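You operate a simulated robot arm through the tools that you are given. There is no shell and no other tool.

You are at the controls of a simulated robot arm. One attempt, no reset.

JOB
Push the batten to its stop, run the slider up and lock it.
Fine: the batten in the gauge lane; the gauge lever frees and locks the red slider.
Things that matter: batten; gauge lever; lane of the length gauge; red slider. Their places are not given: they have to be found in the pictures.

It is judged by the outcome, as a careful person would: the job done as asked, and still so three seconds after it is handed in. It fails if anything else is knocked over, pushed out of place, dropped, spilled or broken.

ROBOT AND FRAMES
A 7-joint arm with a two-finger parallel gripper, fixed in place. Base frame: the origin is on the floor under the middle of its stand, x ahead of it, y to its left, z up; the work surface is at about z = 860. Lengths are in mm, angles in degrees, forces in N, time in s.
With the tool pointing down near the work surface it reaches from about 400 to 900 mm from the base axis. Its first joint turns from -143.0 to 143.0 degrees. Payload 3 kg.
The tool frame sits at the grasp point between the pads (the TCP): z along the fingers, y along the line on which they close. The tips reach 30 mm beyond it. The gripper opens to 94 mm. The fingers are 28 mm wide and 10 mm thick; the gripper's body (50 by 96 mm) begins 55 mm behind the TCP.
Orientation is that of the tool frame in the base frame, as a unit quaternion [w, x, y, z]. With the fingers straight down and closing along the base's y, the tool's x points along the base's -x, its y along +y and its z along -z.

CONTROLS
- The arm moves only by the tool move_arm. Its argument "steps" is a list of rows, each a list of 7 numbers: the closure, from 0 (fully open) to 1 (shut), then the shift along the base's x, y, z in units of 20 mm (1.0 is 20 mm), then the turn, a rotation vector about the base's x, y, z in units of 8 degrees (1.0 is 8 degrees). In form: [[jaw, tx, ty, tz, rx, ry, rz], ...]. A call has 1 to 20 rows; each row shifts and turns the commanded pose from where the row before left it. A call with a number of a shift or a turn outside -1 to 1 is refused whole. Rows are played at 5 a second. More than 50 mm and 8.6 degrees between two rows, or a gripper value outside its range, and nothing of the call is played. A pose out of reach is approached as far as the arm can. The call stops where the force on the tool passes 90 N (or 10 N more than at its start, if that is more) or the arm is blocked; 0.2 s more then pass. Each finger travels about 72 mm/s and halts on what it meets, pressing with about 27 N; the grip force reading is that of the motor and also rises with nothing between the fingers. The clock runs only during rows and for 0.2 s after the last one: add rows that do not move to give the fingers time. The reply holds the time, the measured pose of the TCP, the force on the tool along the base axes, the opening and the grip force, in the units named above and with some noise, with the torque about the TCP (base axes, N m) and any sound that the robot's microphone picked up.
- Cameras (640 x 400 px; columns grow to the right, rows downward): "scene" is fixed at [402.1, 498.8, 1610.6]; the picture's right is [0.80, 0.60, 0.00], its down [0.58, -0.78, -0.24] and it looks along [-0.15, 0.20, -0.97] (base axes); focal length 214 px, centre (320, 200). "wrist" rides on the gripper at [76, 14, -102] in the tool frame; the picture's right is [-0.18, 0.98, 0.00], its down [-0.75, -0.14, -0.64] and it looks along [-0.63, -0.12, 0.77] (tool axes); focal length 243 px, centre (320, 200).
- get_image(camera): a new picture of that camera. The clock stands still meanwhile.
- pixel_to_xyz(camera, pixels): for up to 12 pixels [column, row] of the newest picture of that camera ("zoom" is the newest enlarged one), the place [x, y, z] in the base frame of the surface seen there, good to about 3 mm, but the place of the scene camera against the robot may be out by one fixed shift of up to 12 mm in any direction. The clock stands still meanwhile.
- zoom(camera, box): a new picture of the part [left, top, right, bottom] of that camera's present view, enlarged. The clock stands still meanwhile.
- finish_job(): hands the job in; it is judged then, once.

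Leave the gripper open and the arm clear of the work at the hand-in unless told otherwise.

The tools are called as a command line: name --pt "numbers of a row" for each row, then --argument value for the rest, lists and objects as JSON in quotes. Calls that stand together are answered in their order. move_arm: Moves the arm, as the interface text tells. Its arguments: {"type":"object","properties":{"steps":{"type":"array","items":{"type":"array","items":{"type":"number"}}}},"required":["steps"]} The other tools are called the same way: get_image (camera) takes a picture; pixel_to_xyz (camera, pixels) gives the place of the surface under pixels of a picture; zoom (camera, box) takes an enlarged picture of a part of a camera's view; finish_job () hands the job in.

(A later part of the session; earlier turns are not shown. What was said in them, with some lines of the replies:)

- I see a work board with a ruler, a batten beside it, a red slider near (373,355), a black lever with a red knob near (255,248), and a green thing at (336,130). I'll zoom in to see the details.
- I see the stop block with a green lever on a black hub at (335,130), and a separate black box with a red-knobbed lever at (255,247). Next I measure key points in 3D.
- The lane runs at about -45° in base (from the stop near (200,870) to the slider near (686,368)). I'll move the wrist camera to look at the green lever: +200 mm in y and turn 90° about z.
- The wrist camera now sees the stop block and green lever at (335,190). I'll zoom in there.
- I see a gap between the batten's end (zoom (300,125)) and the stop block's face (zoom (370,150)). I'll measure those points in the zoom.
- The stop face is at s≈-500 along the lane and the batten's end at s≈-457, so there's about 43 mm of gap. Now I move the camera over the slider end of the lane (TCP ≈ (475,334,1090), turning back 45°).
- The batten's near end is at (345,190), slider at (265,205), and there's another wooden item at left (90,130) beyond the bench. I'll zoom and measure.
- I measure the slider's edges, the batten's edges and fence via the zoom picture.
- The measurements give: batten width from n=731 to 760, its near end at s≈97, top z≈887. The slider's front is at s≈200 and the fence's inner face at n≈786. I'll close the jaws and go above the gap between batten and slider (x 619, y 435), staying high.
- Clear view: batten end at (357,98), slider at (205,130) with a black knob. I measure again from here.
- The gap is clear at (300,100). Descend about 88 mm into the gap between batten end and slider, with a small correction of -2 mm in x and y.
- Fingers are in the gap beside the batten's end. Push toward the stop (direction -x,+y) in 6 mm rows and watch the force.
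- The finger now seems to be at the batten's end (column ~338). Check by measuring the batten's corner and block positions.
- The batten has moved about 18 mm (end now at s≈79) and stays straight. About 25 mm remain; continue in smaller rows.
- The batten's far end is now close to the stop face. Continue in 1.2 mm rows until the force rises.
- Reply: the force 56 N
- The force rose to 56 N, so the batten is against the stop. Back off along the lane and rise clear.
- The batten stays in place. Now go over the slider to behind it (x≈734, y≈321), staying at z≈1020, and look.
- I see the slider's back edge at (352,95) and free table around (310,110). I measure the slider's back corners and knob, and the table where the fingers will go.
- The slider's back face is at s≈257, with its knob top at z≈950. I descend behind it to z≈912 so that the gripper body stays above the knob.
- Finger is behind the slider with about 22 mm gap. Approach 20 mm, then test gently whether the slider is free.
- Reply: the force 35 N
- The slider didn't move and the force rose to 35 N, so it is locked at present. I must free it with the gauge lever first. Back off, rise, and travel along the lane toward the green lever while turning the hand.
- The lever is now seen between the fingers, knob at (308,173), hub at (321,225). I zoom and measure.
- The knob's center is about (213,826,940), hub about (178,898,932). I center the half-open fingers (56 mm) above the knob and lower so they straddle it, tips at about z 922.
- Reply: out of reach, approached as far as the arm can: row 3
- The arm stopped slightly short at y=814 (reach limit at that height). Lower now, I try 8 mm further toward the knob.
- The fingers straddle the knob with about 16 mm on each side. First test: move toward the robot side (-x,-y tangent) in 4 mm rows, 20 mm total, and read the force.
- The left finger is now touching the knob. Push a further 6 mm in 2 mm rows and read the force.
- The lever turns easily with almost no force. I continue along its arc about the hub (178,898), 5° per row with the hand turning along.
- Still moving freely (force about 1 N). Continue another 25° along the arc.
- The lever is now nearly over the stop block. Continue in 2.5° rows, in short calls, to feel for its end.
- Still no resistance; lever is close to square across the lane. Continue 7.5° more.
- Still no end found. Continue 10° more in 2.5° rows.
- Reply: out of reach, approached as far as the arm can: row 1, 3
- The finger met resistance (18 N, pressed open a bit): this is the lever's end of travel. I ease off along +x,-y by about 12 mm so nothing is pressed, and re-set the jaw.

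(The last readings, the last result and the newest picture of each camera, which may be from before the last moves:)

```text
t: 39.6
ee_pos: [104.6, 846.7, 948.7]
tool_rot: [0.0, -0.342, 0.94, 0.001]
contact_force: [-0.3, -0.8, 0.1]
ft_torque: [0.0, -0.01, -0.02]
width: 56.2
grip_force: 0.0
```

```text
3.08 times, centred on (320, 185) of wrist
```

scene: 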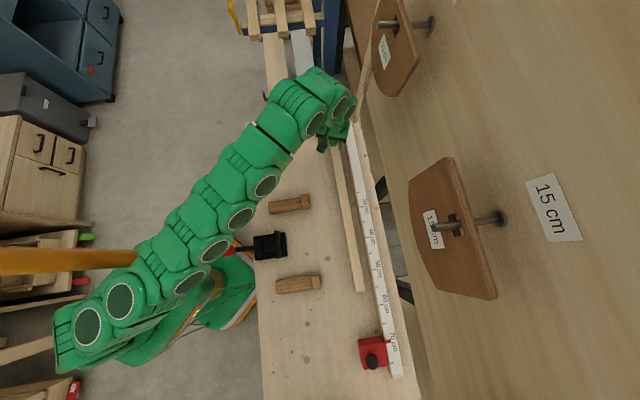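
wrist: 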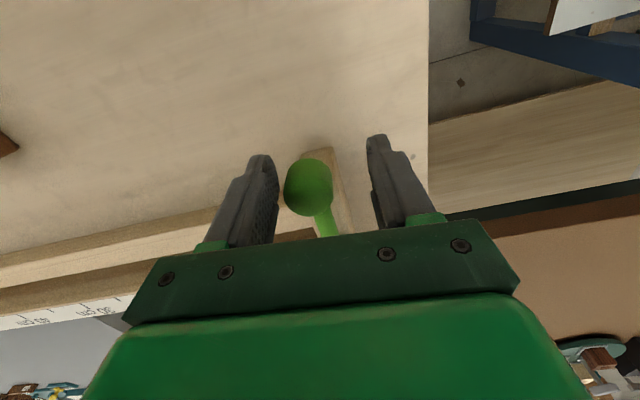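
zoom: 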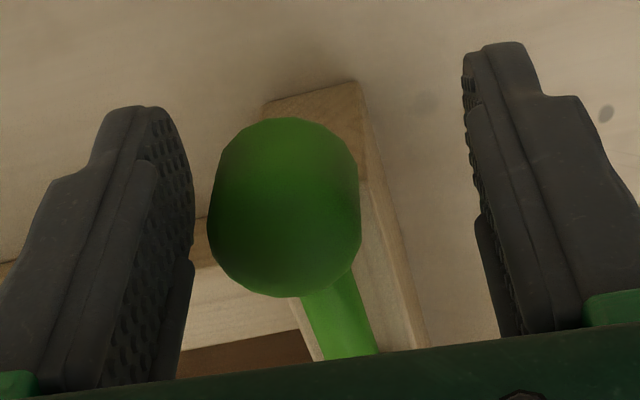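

The lever now lies across the lane over the stop block. Rise clear and look at it.

move_arm --pt "0.4 0 0 1 0 0 0" --pt "0.4 0 0 1 0 0 0" --pt "0.4 0 -0.2 1 0 0 0" --pt "0.4 0 -0.4 1 0 0 0" --pt "0.4 0 -0.6 0.5 0 0 0.3125" --pt "0.4 0.3 -0.6 0 0 0 0.3125"

get_image --camera "wrist"

get_image --camera "scene"

```text
t: 41.0
ee_pos: [110.9, 805.3, 1035.5]
tool_rot: [-0.001, -0.382, 0.924, 0.0]
contact_force: [-0.5, 0.6, -0.9]
ft_torque: [-0.01, 0.0, 0.0]
width: 56.4
grip_force: 0.0
out of reach, approached as far as the arm can: row 2
```

```text
taken
```

wrist: 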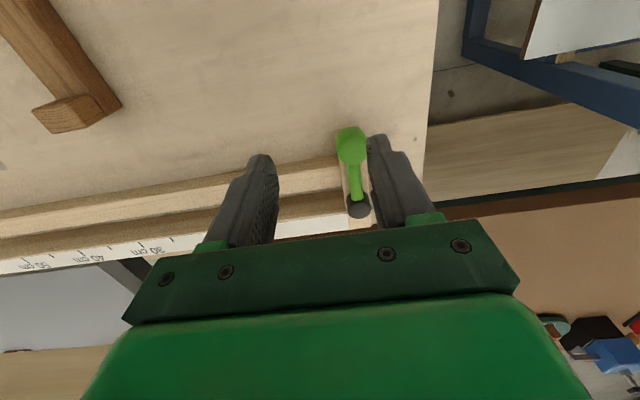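

```text
taken
```

scene: 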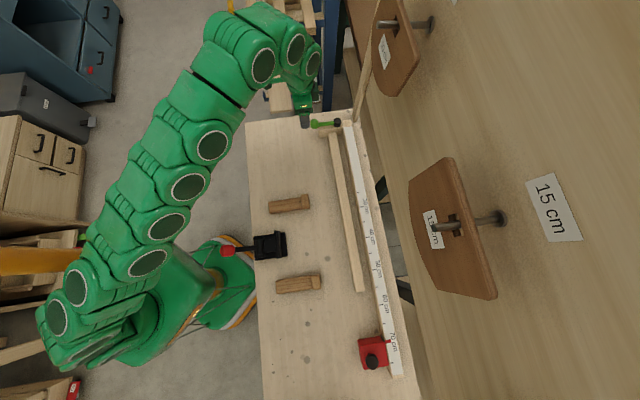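

The lever stands square to the lane. Next measure its position, then travel back behind the slider with closed fingers.

pixel_to_xyz --camera "wrist" --pixels '[[351, 148], [355, 185], [357, 205], [300, 175], [330, 165], [345, 190]]'

move_arm --pt "1 0.972 -0.753 0 0 0 0" --pt "1 0.972 -0.753 0 0 0 0" --pt "1 0.972 -0.753 0 0 0 0" --pt "1 0.972 -0.753 0 0 0 0" --pt "1 0.972 -0.753 0 0 0 0" --pt "1 0.972 -0.753 0 0 0 0" --pt "1 0.972 -0.753 0 0 0 0" --pt "1 0.972 -0.753 0 0 0 0" --pt "1 0.972 -0.753 0 0 0 0" --pt "1 0.972 -0.753 0 0 0 0" --pt "1 0.972 -0.753 0 0 0 0" --pt "1 0.972 -0.753 0 0 0 0" --pt "1 0.972 -0.753 0 0 0 0" --pt "1 0.972 -0.753 0 0 0 0" --pt "1 0.972 -0.753 0 0 0 0" --pt "1 0.972 -0.753 0 0 0 0"

move_arm --pt "1 0.972 -0.753 0 0 0 0" --pt "1 0.972 -0.753 0 0 0 0" --pt "1 0.972 -0.753 0 0 0 0" --pt "1 0.972 -0.753 0 0 0 0" --pt "1 0.972 -0.753 0 0 0 0" --pt "1 0.972 -0.753 0 0 0 0" --pt "1 0.972 -0.753 0 0 0 0" --pt "1 0.972 -0.753 0 0 0 0" --pt "1 0.972 -0.753 0 0 0 0" --pt "1 0.972 -0.753 0 0 0 0" --pt "1 0.972 -0.753 0 0 0 0" --pt "1 0.972 -0.753 0 0 0 0" --pt "1 0.972 -0.753 0 0 0 0" --pt "1 0.972 -0.753 0 0 0 0" --pt "1 0.972 -0.753 0 0 0 0" --pt "1 0.972 -0.753 0 0 0 0" --pt "1 0 0 0 0 0 0"

get_image --camera "wrist"

```text
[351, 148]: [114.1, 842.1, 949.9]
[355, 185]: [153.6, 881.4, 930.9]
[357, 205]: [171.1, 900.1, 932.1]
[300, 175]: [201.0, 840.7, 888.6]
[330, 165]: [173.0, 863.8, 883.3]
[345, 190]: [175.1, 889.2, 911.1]
```

```text
t: 44.4
ee_pos: [421.5, 564.9, 1035.4]
tool_rot: [-0.001, -0.383, 0.924, -0.001]
contact_force: [0.4, -0.3, 0.1]
ft_torque: [0.05, -0.02, 0.01]
width: 0.1
grip_force: 27.2
```

```text
t: 48.0
ee_pos: [730.8, 321.9, 1036.1]
tool_rot: [0.001, -0.382, 0.924, 0.0]
contact_force: [0.1, 0.0, -0.1]
ft_torque: [-0.05, -0.02, -0.01]
width: 0.1
grip_force: 27.0
```

```text
taken
```

wrist: 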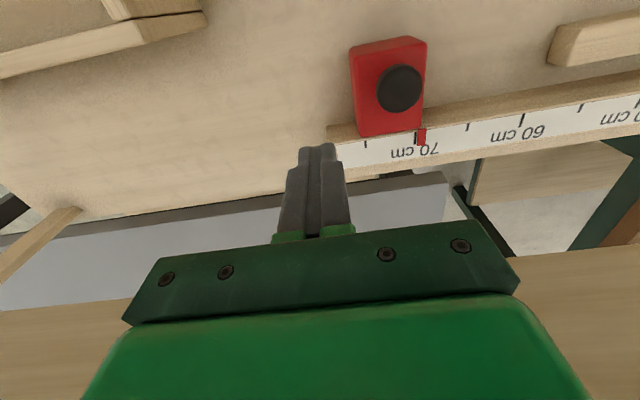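

Behind the slider again. Descend to z≈913 and test-push.

move_arm --pt "1 0 0 -1 0 0 0" --pt "1 0 0 -1 0 0 0" --pt "1 0 0 -1 0 0 0" --pt "1 0 0 -1 0 0 0" --pt "1 0 0 -1 0 0 0" --pt "1 0 0 -1 0 0 0" --pt "1 -0.177 0.177 -0.1 0 0 0" --pt "1 -0.177 0.177 0 0 0 0" --pt "1 -0.177 0.177 0 0 0 0" --pt "1 -0.177 0.177 0 0 0 0" --pt "1 -0.035 0.035 0 0 0 0" --pt "1 -0.035 0.035 0 0 0 0" --pt "1 -0.035 0.035 0 0 0 0" --pt "1 -0.035 0.035 0 0 0 0"

get_image --camera "wrist"

```text
t: 51.0
ee_pos: [714.3, 340.8, 914.5]
tool_rot: [-0.001, -0.381, 0.924, 0.0]
contact_force: [1.6, -0.3, 0.1]
ft_torque: [-0.01, -0.06, 0.0]
width: 0.0
grip_force: 27.0
```

```text
taken
```

wrist: 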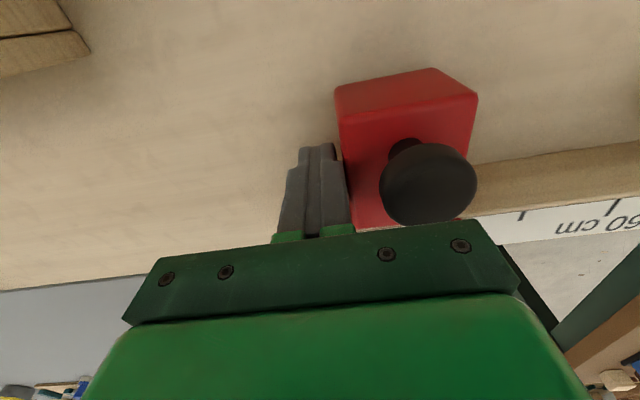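

The slider now moves with hardly any force: it's free. About 138 mm to go to the batten's end; push 120 mm in 7 mm rows first.

move_arm --pt "1 -0.15 0.15 0 0 0 0" --pt "1 -0.25 0.25 0 0 0 0" --pt "1 -0.25 0.25 0 0 0 0" --pt "1 -0.25 0.25 0 0 0 0" --pt "1 -0.25 0.25 0 0 0 0" --pt "1 -0.25 0.25 0 0 0 0" --pt "1 -0.25 0.25 0 0 0 0" --pt "1 -0.25 0.25 0 0 0 0" --pt "1 -0.25 0.25 0 0 0 0" --pt "1 -0.25 0.25 0 0 0 0" --pt "1 -0.25 0.25 0 0 0 0"

get_image --camera "wrist"

get_image --camera "scene"

```text
t: 53.4
ee_pos: [661.3, 391.9, 914.1]
tool_rot: [0.0, -0.382, 0.924, 0.0]
contact_force: [1.0, -0.9, 0.7]
ft_torque: [-0.04, 0.03, 0.04]
width: 0.0
grip_force: 27.3
```

```text
taken
```

wrist: 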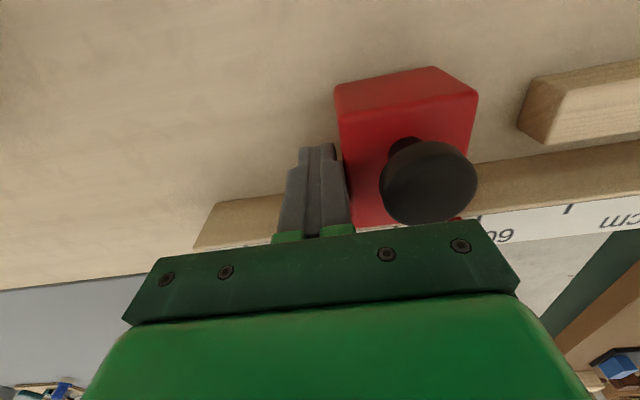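

```text
taken
```

scene: 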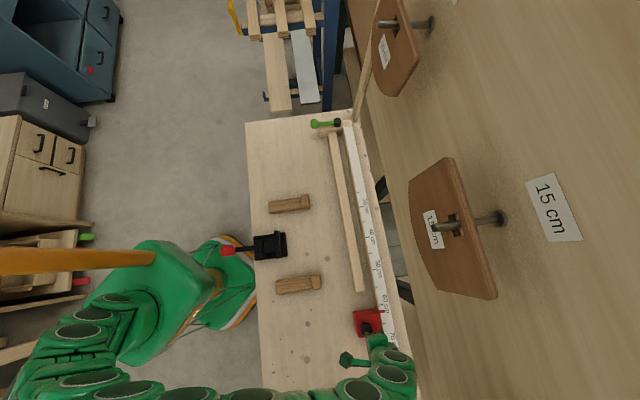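

The slider slides along with 1 N. Its front is at s≈123; the batten's end at ≈58. Push 50 mm more.

move_arm --pt "1 -0.25 0.25 0 0 0 0" --pt "1 -0.25 0.25 0 0 0 0" --pt "1 -0.25 0.25 0 0 0 0" --pt "1 -0.25 0.25 0 0 0 0" --pt "1 -0.25 0.25 0 0 0 0" --pt "1 -0.25 0.25 0 0 0 0" --pt "1 -0.25 0.25 0 0 0 0"

get_image --camera "wrist"

```text
t: 55.0
ee_pos: [625.7, 428.2, 914.2]
tool_rot: [-0.001, -0.381, 0.924, 0.0]
contact_force: [1.6, -0.2, -0.8]
ft_torque: [-0.02, -0.01, 0.09]
width: 0.0
grip_force: 26.7
```

```text
taken
```

wrist: 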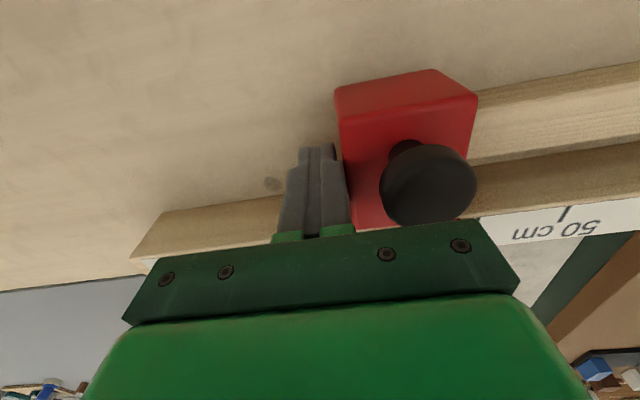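

About 14 mm left. Push in 2 mm rows.

move_arm --pt "1 -0.071 0.071 0 0 0 0" --pt "1 -0.071 0.071 0 0 0 0" --pt "1 -0.071 0.071 0 0 0 0" --pt "1 -0.071 0.071 0 0 0 0" --pt "1 -0.071 0.071 0 0 0 0"

zoom --camera "scene" --box '[330, 260, 410, 340]'

```text
t: 56.2
ee_pos: [620.3, 432.8, 913.8]
tool_rot: [0.0, -0.381, 0.924, -0.001]
contact_force: [27.0, -25.0, -3.7]
ft_torque: [0.0, -0.03, 0.56]
width: 0.0
grip_force: 27.1
```

```text
5.00 times, centred on (370, 300) of scene
```

zoom: 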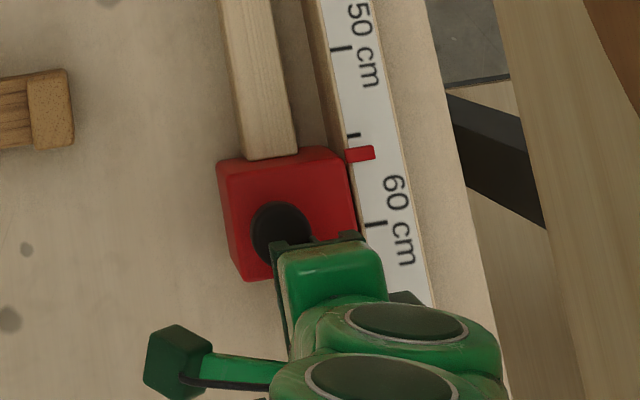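

Force rose to 37 N: slider is against the batten. Check the stop end in the scene picture.

zoom --camera "scene" --box '[300, 105, 380, 155]'

zoom --camera "wrist" --box '[320, 40, 640, 240]'

```text
8.00 times, centred on (340, 130) of scene
```

zoom: 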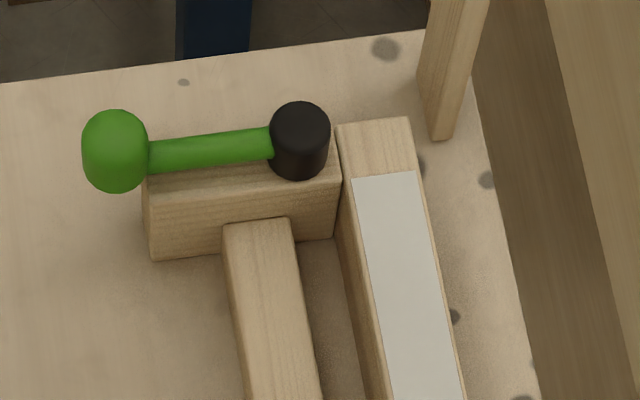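

```text
2.00 times, centred on (480, 140) of wrist
```

zoom: 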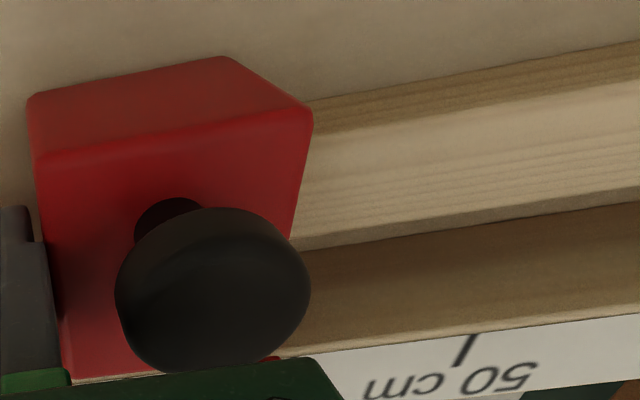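

Both ends look closed: batten against the stop block, slider against the batten. Back off slowly, rise, and check.

move_arm --pt "1 0.05 -0.05 0 0 0 0" --pt "1 0.1 -0.1 0 0 0 0" --pt "1 0.3 -0.3 0 0 0 0" --pt "1 0.5 -0.5 0 0 0 0" --pt "1 0.5 -0.5 0 0 0 0" --pt "1 0 0 1 0 0 0" --pt "1 0 0 1 0 0 0" --pt "1 0 0 1 0 0 0" --pt "1 0 0 1 0 0 0" --pt "1 0 0 1 0 0 0" --pt "1 0 0 1 0 0 0"

get_image --camera "wrist"

zoom --camera "wrist" --box '[320, 20, 560, 180]'

```text
t: 58.6
ee_pos: [648.7, 405.5, 1035.1]
tool_rot: [0.0, -0.382, 0.924, 0.0]
contact_force: [0.0, 0.2, -0.1]
ft_torque: [0.01, 0.01, 0.02]
width: 0.0
grip_force: 26.6
```

```text
taken
```

wrist: 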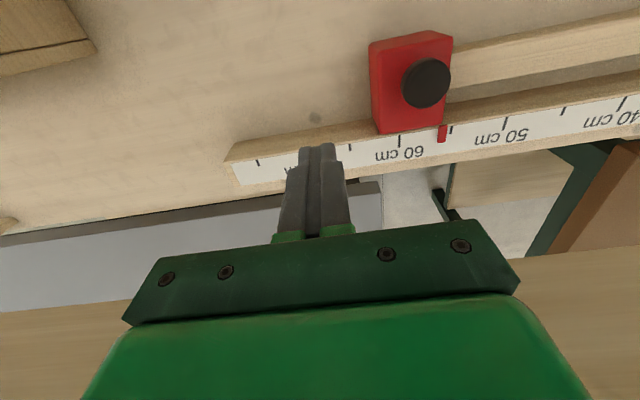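

```text
2.50 times, centred on (440, 100) of wrist
```

zoom: 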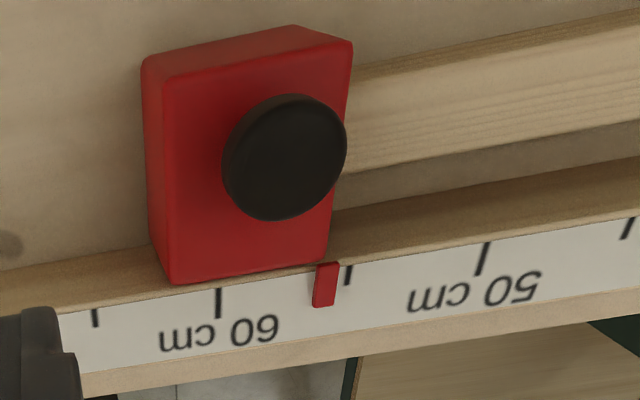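

The slider remains against the batten (pointer about 55.8 cm). Now travel back to the lever, fingers half open, stopping just on the robot side of the knob at (102,831).

move_arm --pt "0.45 -0.976 0.76 0 0 0 0" --pt "0.45 -0.976 0.76 0 0 0 0" --pt "0.45 -0.976 0.76 0 0 0 0" --pt "0.45 -0.976 0.76 0 0 0 0" --pt "0.45 -0.976 0.76 0 0 0 0" --pt "0.45 -0.976 0.76 0 0 0 0" --pt "0.45 -0.976 0.76 0 0 0 0" --pt "0.45 -0.976 0.76 0 0 0 0" --pt "0.45 -0.976 0.76 0 0 0 0" --pt "0.45 -0.976 0.76 0 0 0 0" --pt "0.45 -0.976 0.76 0 0 0 0" --pt "0.45 -0.976 0.76 0 0 0 0" --pt "0.45 -0.976 0.76 0 0 0 0" --pt "0.45 -0.976 0.76 0 0 0 0"

move_arm --pt "0.45 -0.976 0.76 0 0 0 0" --pt "0.45 -0.976 0.76 0 0 0 0" --pt "0.45 -0.976 0.76 0 0 0 0" --pt "0.45 -0.976 0.76 0 0 0 0" --pt "0.45 -0.976 0.76 0 0 0 0" --pt "0.45 -0.976 0.76 0 0 0 0" --pt "0.45 -0.976 0.76 0 0 0 0" --pt "0.45 -0.976 0.76 0 0 0 0" --pt "0.45 -0.976 0.76 0 0 0 0" --pt "0.45 -0.976 0.76 0 0 0 0" --pt "0.45 -0.976 0.76 0 0 0 0" --pt "0.45 -0.976 0.76 0 0 0 0" --pt "0.45 -0.976 0.72 0 0 0 0" --pt "0.45 -0.976 0.72 0 0 0 0" --pt "0.45 0 0 0 0 0 0"

get_image --camera "wrist"

```text
t: 61.6
ee_pos: [374.6, 616.4, 1033.9]
tool_rot: [0.0, -0.382, 0.924, -0.001]
contact_force: [0.0, -0.1, 0.0]
ft_torque: [-0.02, 0.02, -0.01]
width: 51.6
grip_force: 0.0
```

```text
t: 64.8
ee_pos: [102.5, 826.3, 1030.9]
tool_rot: [0.0, -0.382, 0.924, 0.0]
contact_force: [0.1, 0.2, -0.9]
ft_torque: [-0.01, 0.03, 0.02]
width: 51.6
grip_force: 0.1
out of reach, approached as far as the arm can: row 14
```

```text
taken
```

wrist: 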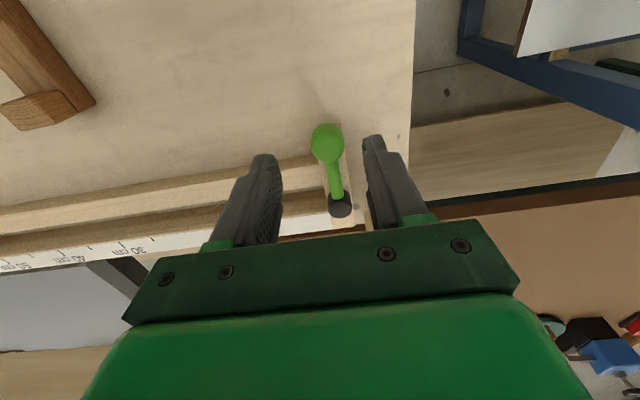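

The lever is seen between the fingers, knob at (327,142). I measure it, then lower 80 mm.

pixel_to_xyz --camera "wrist" --pixels '[[327, 140], [327, 150], [336, 185], [340, 204], [313, 142], [341, 142]]'

move_arm --pt "0.45 0 0 -1 0 0 0" --pt "0.45 0 0 -1 0 0 0" --pt "0.45 0 0 -1 0 0 0" --pt "0.45 0 0 -1 0 0 0" --pt "0.45 0 0 0 0 0 0"

get_image --camera "wrist"

```text
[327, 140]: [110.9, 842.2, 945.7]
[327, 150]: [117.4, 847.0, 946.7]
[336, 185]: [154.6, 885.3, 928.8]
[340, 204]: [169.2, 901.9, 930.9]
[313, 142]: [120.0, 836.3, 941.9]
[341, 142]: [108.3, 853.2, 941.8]
```

```text
t: 66.0
ee_pos: [102.5, 827.0, 951.0]
tool_rot: [-0.001, -0.382, 0.924, 0.0]
contact_force: [0.2, -0.5, -0.4]
ft_torque: [0.01, 0.01, 0.02]
width: 51.7
grip_force: 0.1
```

```text
taken
```

wrist: 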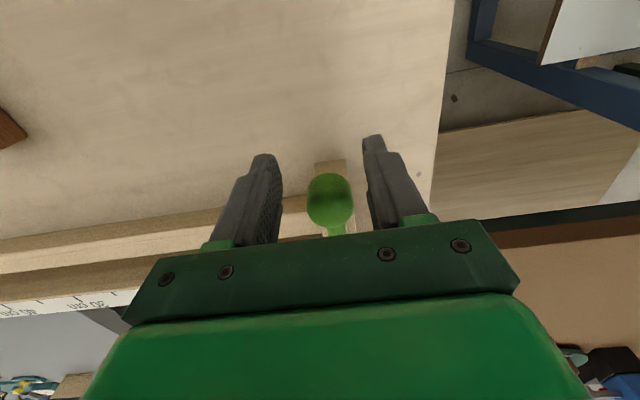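

Knob centre is about (114,845), between the fingers. Advance 12 mm toward it, then begin swinging the lever back (5° per row about the hub).

move_arm --pt "0.45 0.22 0.22 0 0 0 0" --pt "0.45 0.22 0.22 0 0 0 0" --pt "0.45 0 0 0 0 0 0" --pt "0.45 0.285 -0.27 0 0 0 0.625" --pt "0.45 0.305 -0.245 0 0 0 0.625" --pt "0.45 0.325 -0.22 0 0 0 0.625" --pt "0.45 0.345 -0.19 0 0 0 0.625"

zoom --camera "wrist" --box '[230, 120, 410, 250]'

```text
t: 67.6
ee_pos: [136.6, 817.7, 951.3]
tool_rot: [-0.001, -0.537, 0.844, -0.001]
contact_force: [0.3, -0.4, -0.7]
ft_torque: [-0.01, -0.01, 0.04]
width: 51.7
grip_force: 0.1
```

```text
3.08 times, centred on (320, 185) of wrist
```

zoom: 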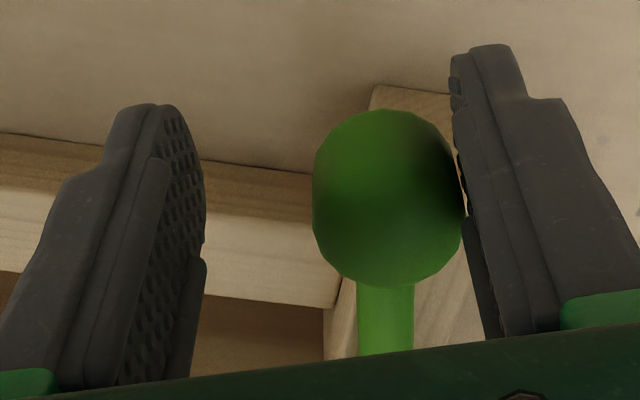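

The right finger is now pushing the knob. Continue 6 more rows of 5°.

move_arm --pt "0.45 0.36 -0.16 0 0 0 0.625" --pt "0.45 0.37 -0.125 0 0 0 0.625" --pt "0.45 0.38 -0.095 0 0 0 0.625" --pt "0.45 0.39 -0.06 0 0 0 0.625" --pt "0.45 0.39 -0.03 0 0 0 0.625" --pt "0.45 0.39 0.01 0 0 0 0.625"

zoom --camera "wrist" --box '[230, 120, 410, 250]'

```text
t: 69.0
ee_pos: [182.4, 808.3, 949.8]
tool_rot: [0.001, 0.737, -0.676, -0.001]
contact_force: [-0.2, 0.6, -0.1]
ft_torque: [0.02, -0.01, -0.01]
width: 51.7
grip_force: 0.3
```

```text
3.08 times, centred on (320, 185) of wrist
```

zoom: 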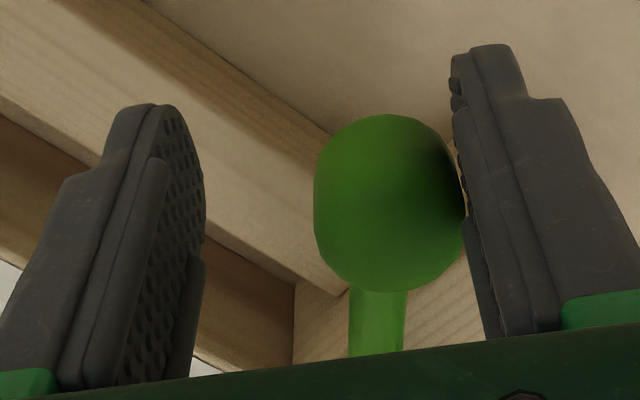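

Moving smoothly. Continue 4 rows of 5°.

move_arm --pt "0.45 0.395 0.04 0 0 0 0.625" --pt "0.45 0.385 0.075 0 0 0 0.625" --pt "0.45 0.375 0.11 0 0 0 0.625" --pt "0.45 0.365 0.14 0 0 0 0.625"

zoom --camera "wrist" --box '[230, 120, 410, 250]'

```text
t: 70.0
ee_pos: [212.5, 814.8, 952.9]
tool_rot: [0.001, 0.843, -0.537, 0.001]
contact_force: [-0.7, -0.2, -0.2]
ft_torque: [-0.01, -0.01, 0.0]
width: 51.8
grip_force: 0.4
```

```text
3.08 times, centred on (320, 185) of wrist
```

zoom: 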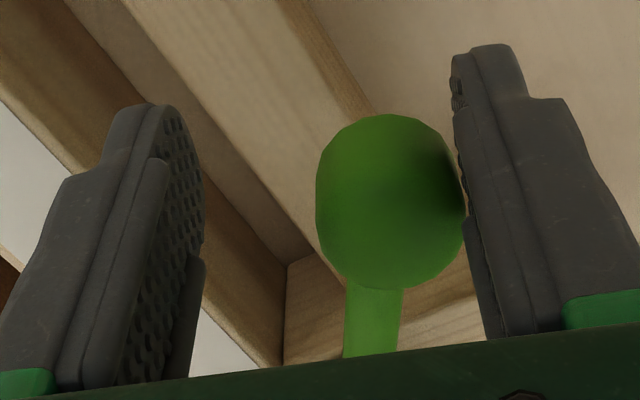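

The lever is at about -74° azimuth; start was -63°. Continue in 2.5° rows.

move_arm --pt "0.45 0.18 0.085 0 0 0 0.3125" --pt "0.45 0.175 0.09 0 0 0 0.3125" --pt "0.45 0.17 0.095 0 0 0 0.3125"

zoom --camera "wrist" --box '[230, 120, 410, 250]'

```text
t: 70.8
ee_pos: [223.4, 819.1, 952.6]
tool_rot: [0.001, 0.876, -0.482, 0.001]
contact_force: [-0.3, -0.2, -0.6]
ft_torque: [-0.03, -0.02, -0.01]
width: 52.0
grip_force: 0.1
```

```text
3.08 times, centred on (320, 185) of wrist
```

zoom: 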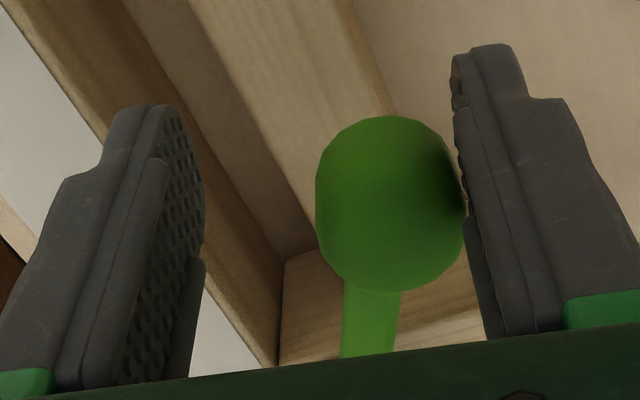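

Still moving freely; continue 3 more 2.5° rows and feel for the end.

move_arm --pt "0.45 0.165 0.105 0 0 0 0.3125" --pt "0.45 0.16 0.115 0 0 0 0.3125" --pt "0.45 0.16 0.12 0 0 0 0.3125"

zoom --camera "wrist" --box '[230, 120, 410, 250]'

```text
t: 71.6
ee_pos: [231.3, 826.7, 951.7]
tool_rot: [0.002, 0.906, -0.423, 0.0]
contact_force: [-4.9, -4.7, 1.5]
ft_torque: [-0.15, 0.19, 0.06]
width: 55.5
grip_force: 3.3
```

```text
3.08 times, centred on (320, 185) of wrist
```

zoom: 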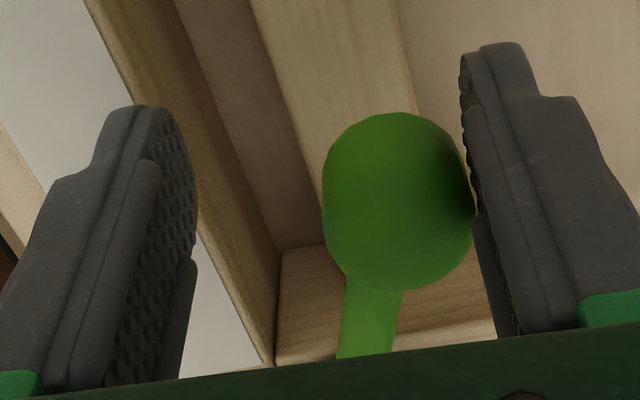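

Resistance begins (7 N and the finger is pressed out to 55.5 mm). One more small nudge to confirm it's the end of travel.

move_arm --pt "0.45 0.15 0.125 0 0 0 0.3" --pt "0.45 0 0 0 0 0 0"

zoom --camera "wrist" --box '[230, 120, 410, 250]'

get_image --camera "wrist"

```text
t: 72.2
ee_pos: [234.0, 830.3, 951.8]
tool_rot: [0.001, 0.915, -0.403, 0.001]
contact_force: [-15.0, -8.8, -1.1]
ft_torque: [-0.24, 0.39, 0.14]
width: 61.1
grip_force: 7.8
```

```text
3.08 times, centred on (320, 185) of wrist
```

zoom: 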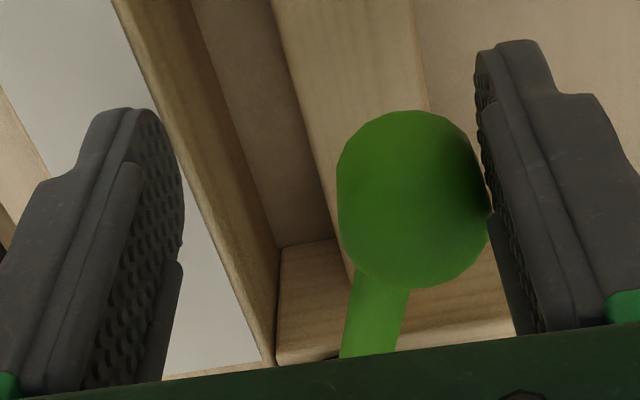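

```text
taken
```

wrist: 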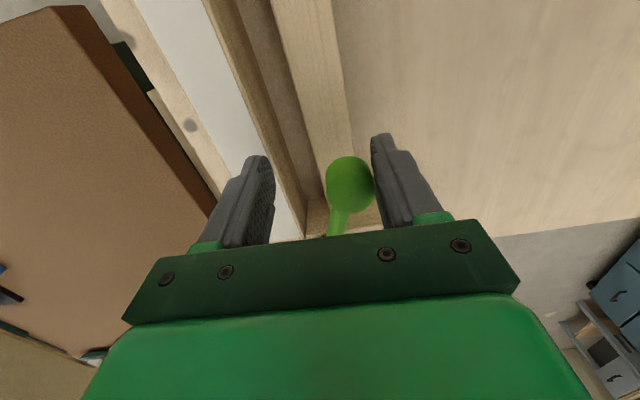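

End of travel confirmed (17 N, lever doesn't move further). Back off 11 mm to centre the fingers, then see the lever stays.

move_arm --pt "0.45 -0.22 -0.18 0 0 0 0" --pt "0.45 -0.22 -0.18 0 0 0 0" --pt "0.45 0 0 0 0 0 0"

zoom --camera "wrist" --box '[230, 120, 410, 250]'

```text
t: 73.0
ee_pos: [228.0, 822.6, 951.3]
tool_rot: [0.0, 0.914, -0.406, 0.001]
contact_force: [0.8, 0.1, -0.5]
ft_torque: [0.01, 0.01, -0.02]
width: 51.4
grip_force: 0.1
```

```text
3.08 times, centred on (320, 185) of wrist
```

zoom: 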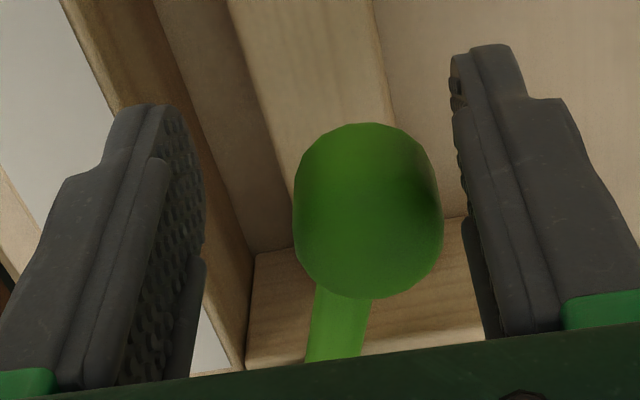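

The knob is free between the fingers. Withdraw along the finger plane by 25 mm, then rise.

move_arm --pt "0.45 0.42 -0.46 0 0 0 0" --pt "0.45 0.42 -0.46 0 0 0 0" --pt "0.45 0 0 1 0 0 0" --pt "0.45 0 0 1 0 0 0" --pt "0.45 0 -0.2 1 0 0 0" --pt "0.45 0 -0.4 1 0 0 0" --pt "0.45 0 -0.6 1 0 0 0" --pt "0.45 0 -0.8 1 0 0 -0.5" --pt "0.45 0 -0.8 0.5 0 0 -0.5" --pt "0.45 0 0 0 0 0 0"

get_image --camera "wrist"

get_image --camera "scene"

```text
t: 75.2
ee_pos: [242.4, 748.9, 1082.4]
tool_rot: [0.0, 0.884, -0.467, 0.0]
contact_force: [0.0, -0.2, 0.2]
ft_torque: [0.02, -0.01, 0.03]
width: 52.0
grip_force: 0.1
```

```text
taken
```

wrist: 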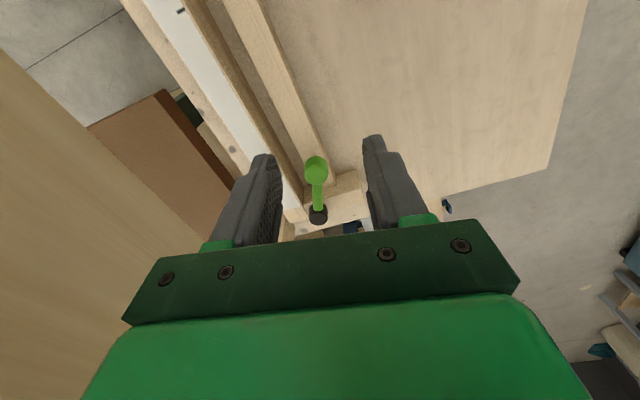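

```text
taken
```

scene: 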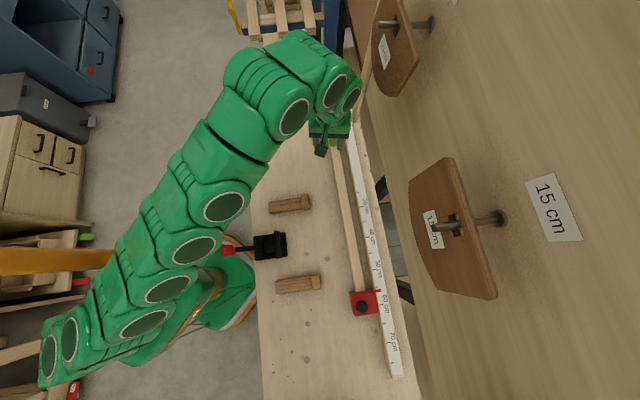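

The arm is clear. I check the lever's position, the stop end and the slider end.

zoom --camera "wrist" --box '[270, 140, 370, 235]'

pixel_to_xyz --camera "wrist" --pixels '[[315, 168], [316, 160], [318, 200], [318, 216], [316, 176], [333, 180]]'

zoom --camera "scene" --box '[330, 260, 410, 340]'

```text
4.21 times, centred on (320, 188) of wrist
```

zoom: 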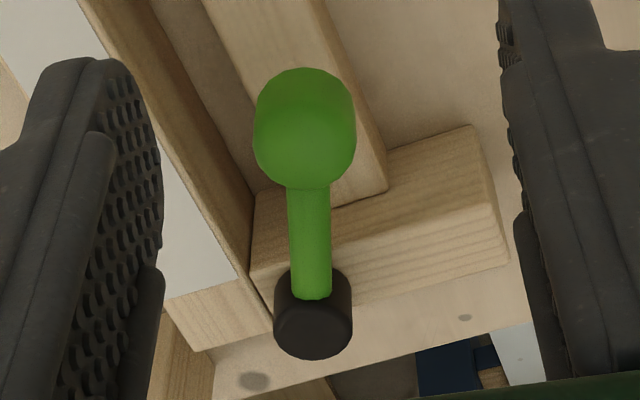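

```text
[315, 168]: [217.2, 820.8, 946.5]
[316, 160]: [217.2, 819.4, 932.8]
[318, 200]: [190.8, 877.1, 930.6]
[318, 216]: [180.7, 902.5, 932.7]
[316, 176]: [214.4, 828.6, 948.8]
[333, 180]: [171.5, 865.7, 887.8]
```

```text
5.00 times, centred on (370, 300) of scene
```

zoom: 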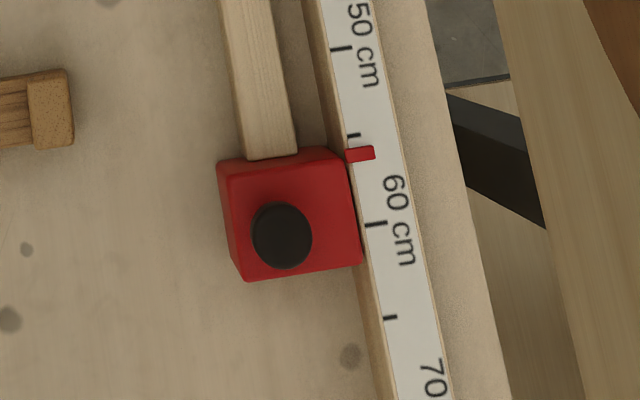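

The lever is back at its locked end (knob (216,823), as at the start when the slider was blocked), the slider touches the batten and the batten touches the stop. Now I open the gripper and retreat up and away.

move_arm --pt "0 0 -0.7 1 0 0 0" --pt "0 0 -0.9 1 0 0 0" --pt "0 0 -0.9 1 0 0 0" --pt "0 0 -0.9 1 0 0 0" --pt "0 0 -0.9 1 0 0 0" --pt "0 0 -0.9 1 0 0 0" --pt "0 0 -0.9 0.5 0 0 0" --pt "0 0 -0.9 0 0 0 0" --pt "0 0 -0.9 0 0 0 0" --pt "0 0 0 0 0 0 0" --pt "0 0 0 0 0 0 0"

get_image --camera "scene"

get_image --camera "wrist"

zoom --camera "scene" --box '[300, 105, 380, 155]'

```text
t: 77.6
ee_pos: [243.0, 588.6, 1210.7]
tool_rot: [0.001, 0.884, -0.467, 0.002]
contact_force: [0.0, 0.7, 0.2]
ft_torque: [0.02, -0.01, -0.01]
width: 94.3
grip_force: 0.0
```

```text
taken
```

scene: 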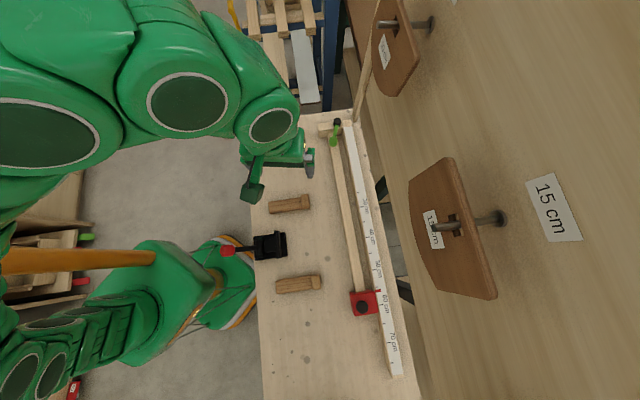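

```text
taken
```

wrist: 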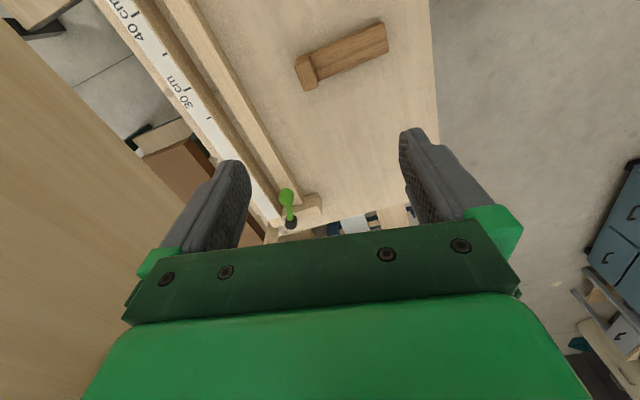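

```text
8.00 times, centred on (340, 130) of scene
```

zoom: 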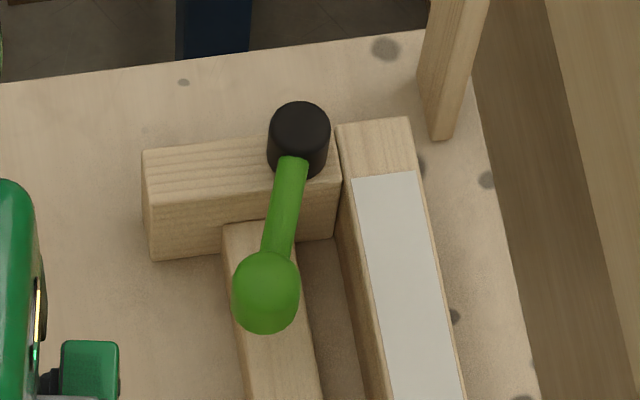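

The batten is against the stop block and the slider is against the batten. The green lever is back at its locked end. The red-knob clamp and the wooden blocks were not touched. The gripper is open and the arm is clear, so I'm handing the job in.

finish_job

```text
The job is handed in.
```

The batten is pushed up to its stop, the red slider is against the batten's other end, and the gauge lever is turned back to lock it. The job is handed in.

- **Batten:** I pushed it about 40 mm along the lane until the force rose to 56 N at the stop block.
- **Slider:** It was locked at first and did not move at 35 N. I turned the green gauge lever to free it, then ran the slider up until it pressed the batten at 37 N. The pointer reads roughly 55–56 cm.
- **Lock:** I turned the lever back to the same end of its travel as at the start, when the slider would not move. I did not pull on the slider afterwards to test the lock.

Nothing else on the bench was touched. The gripper was open and the arm clear at hand-in.
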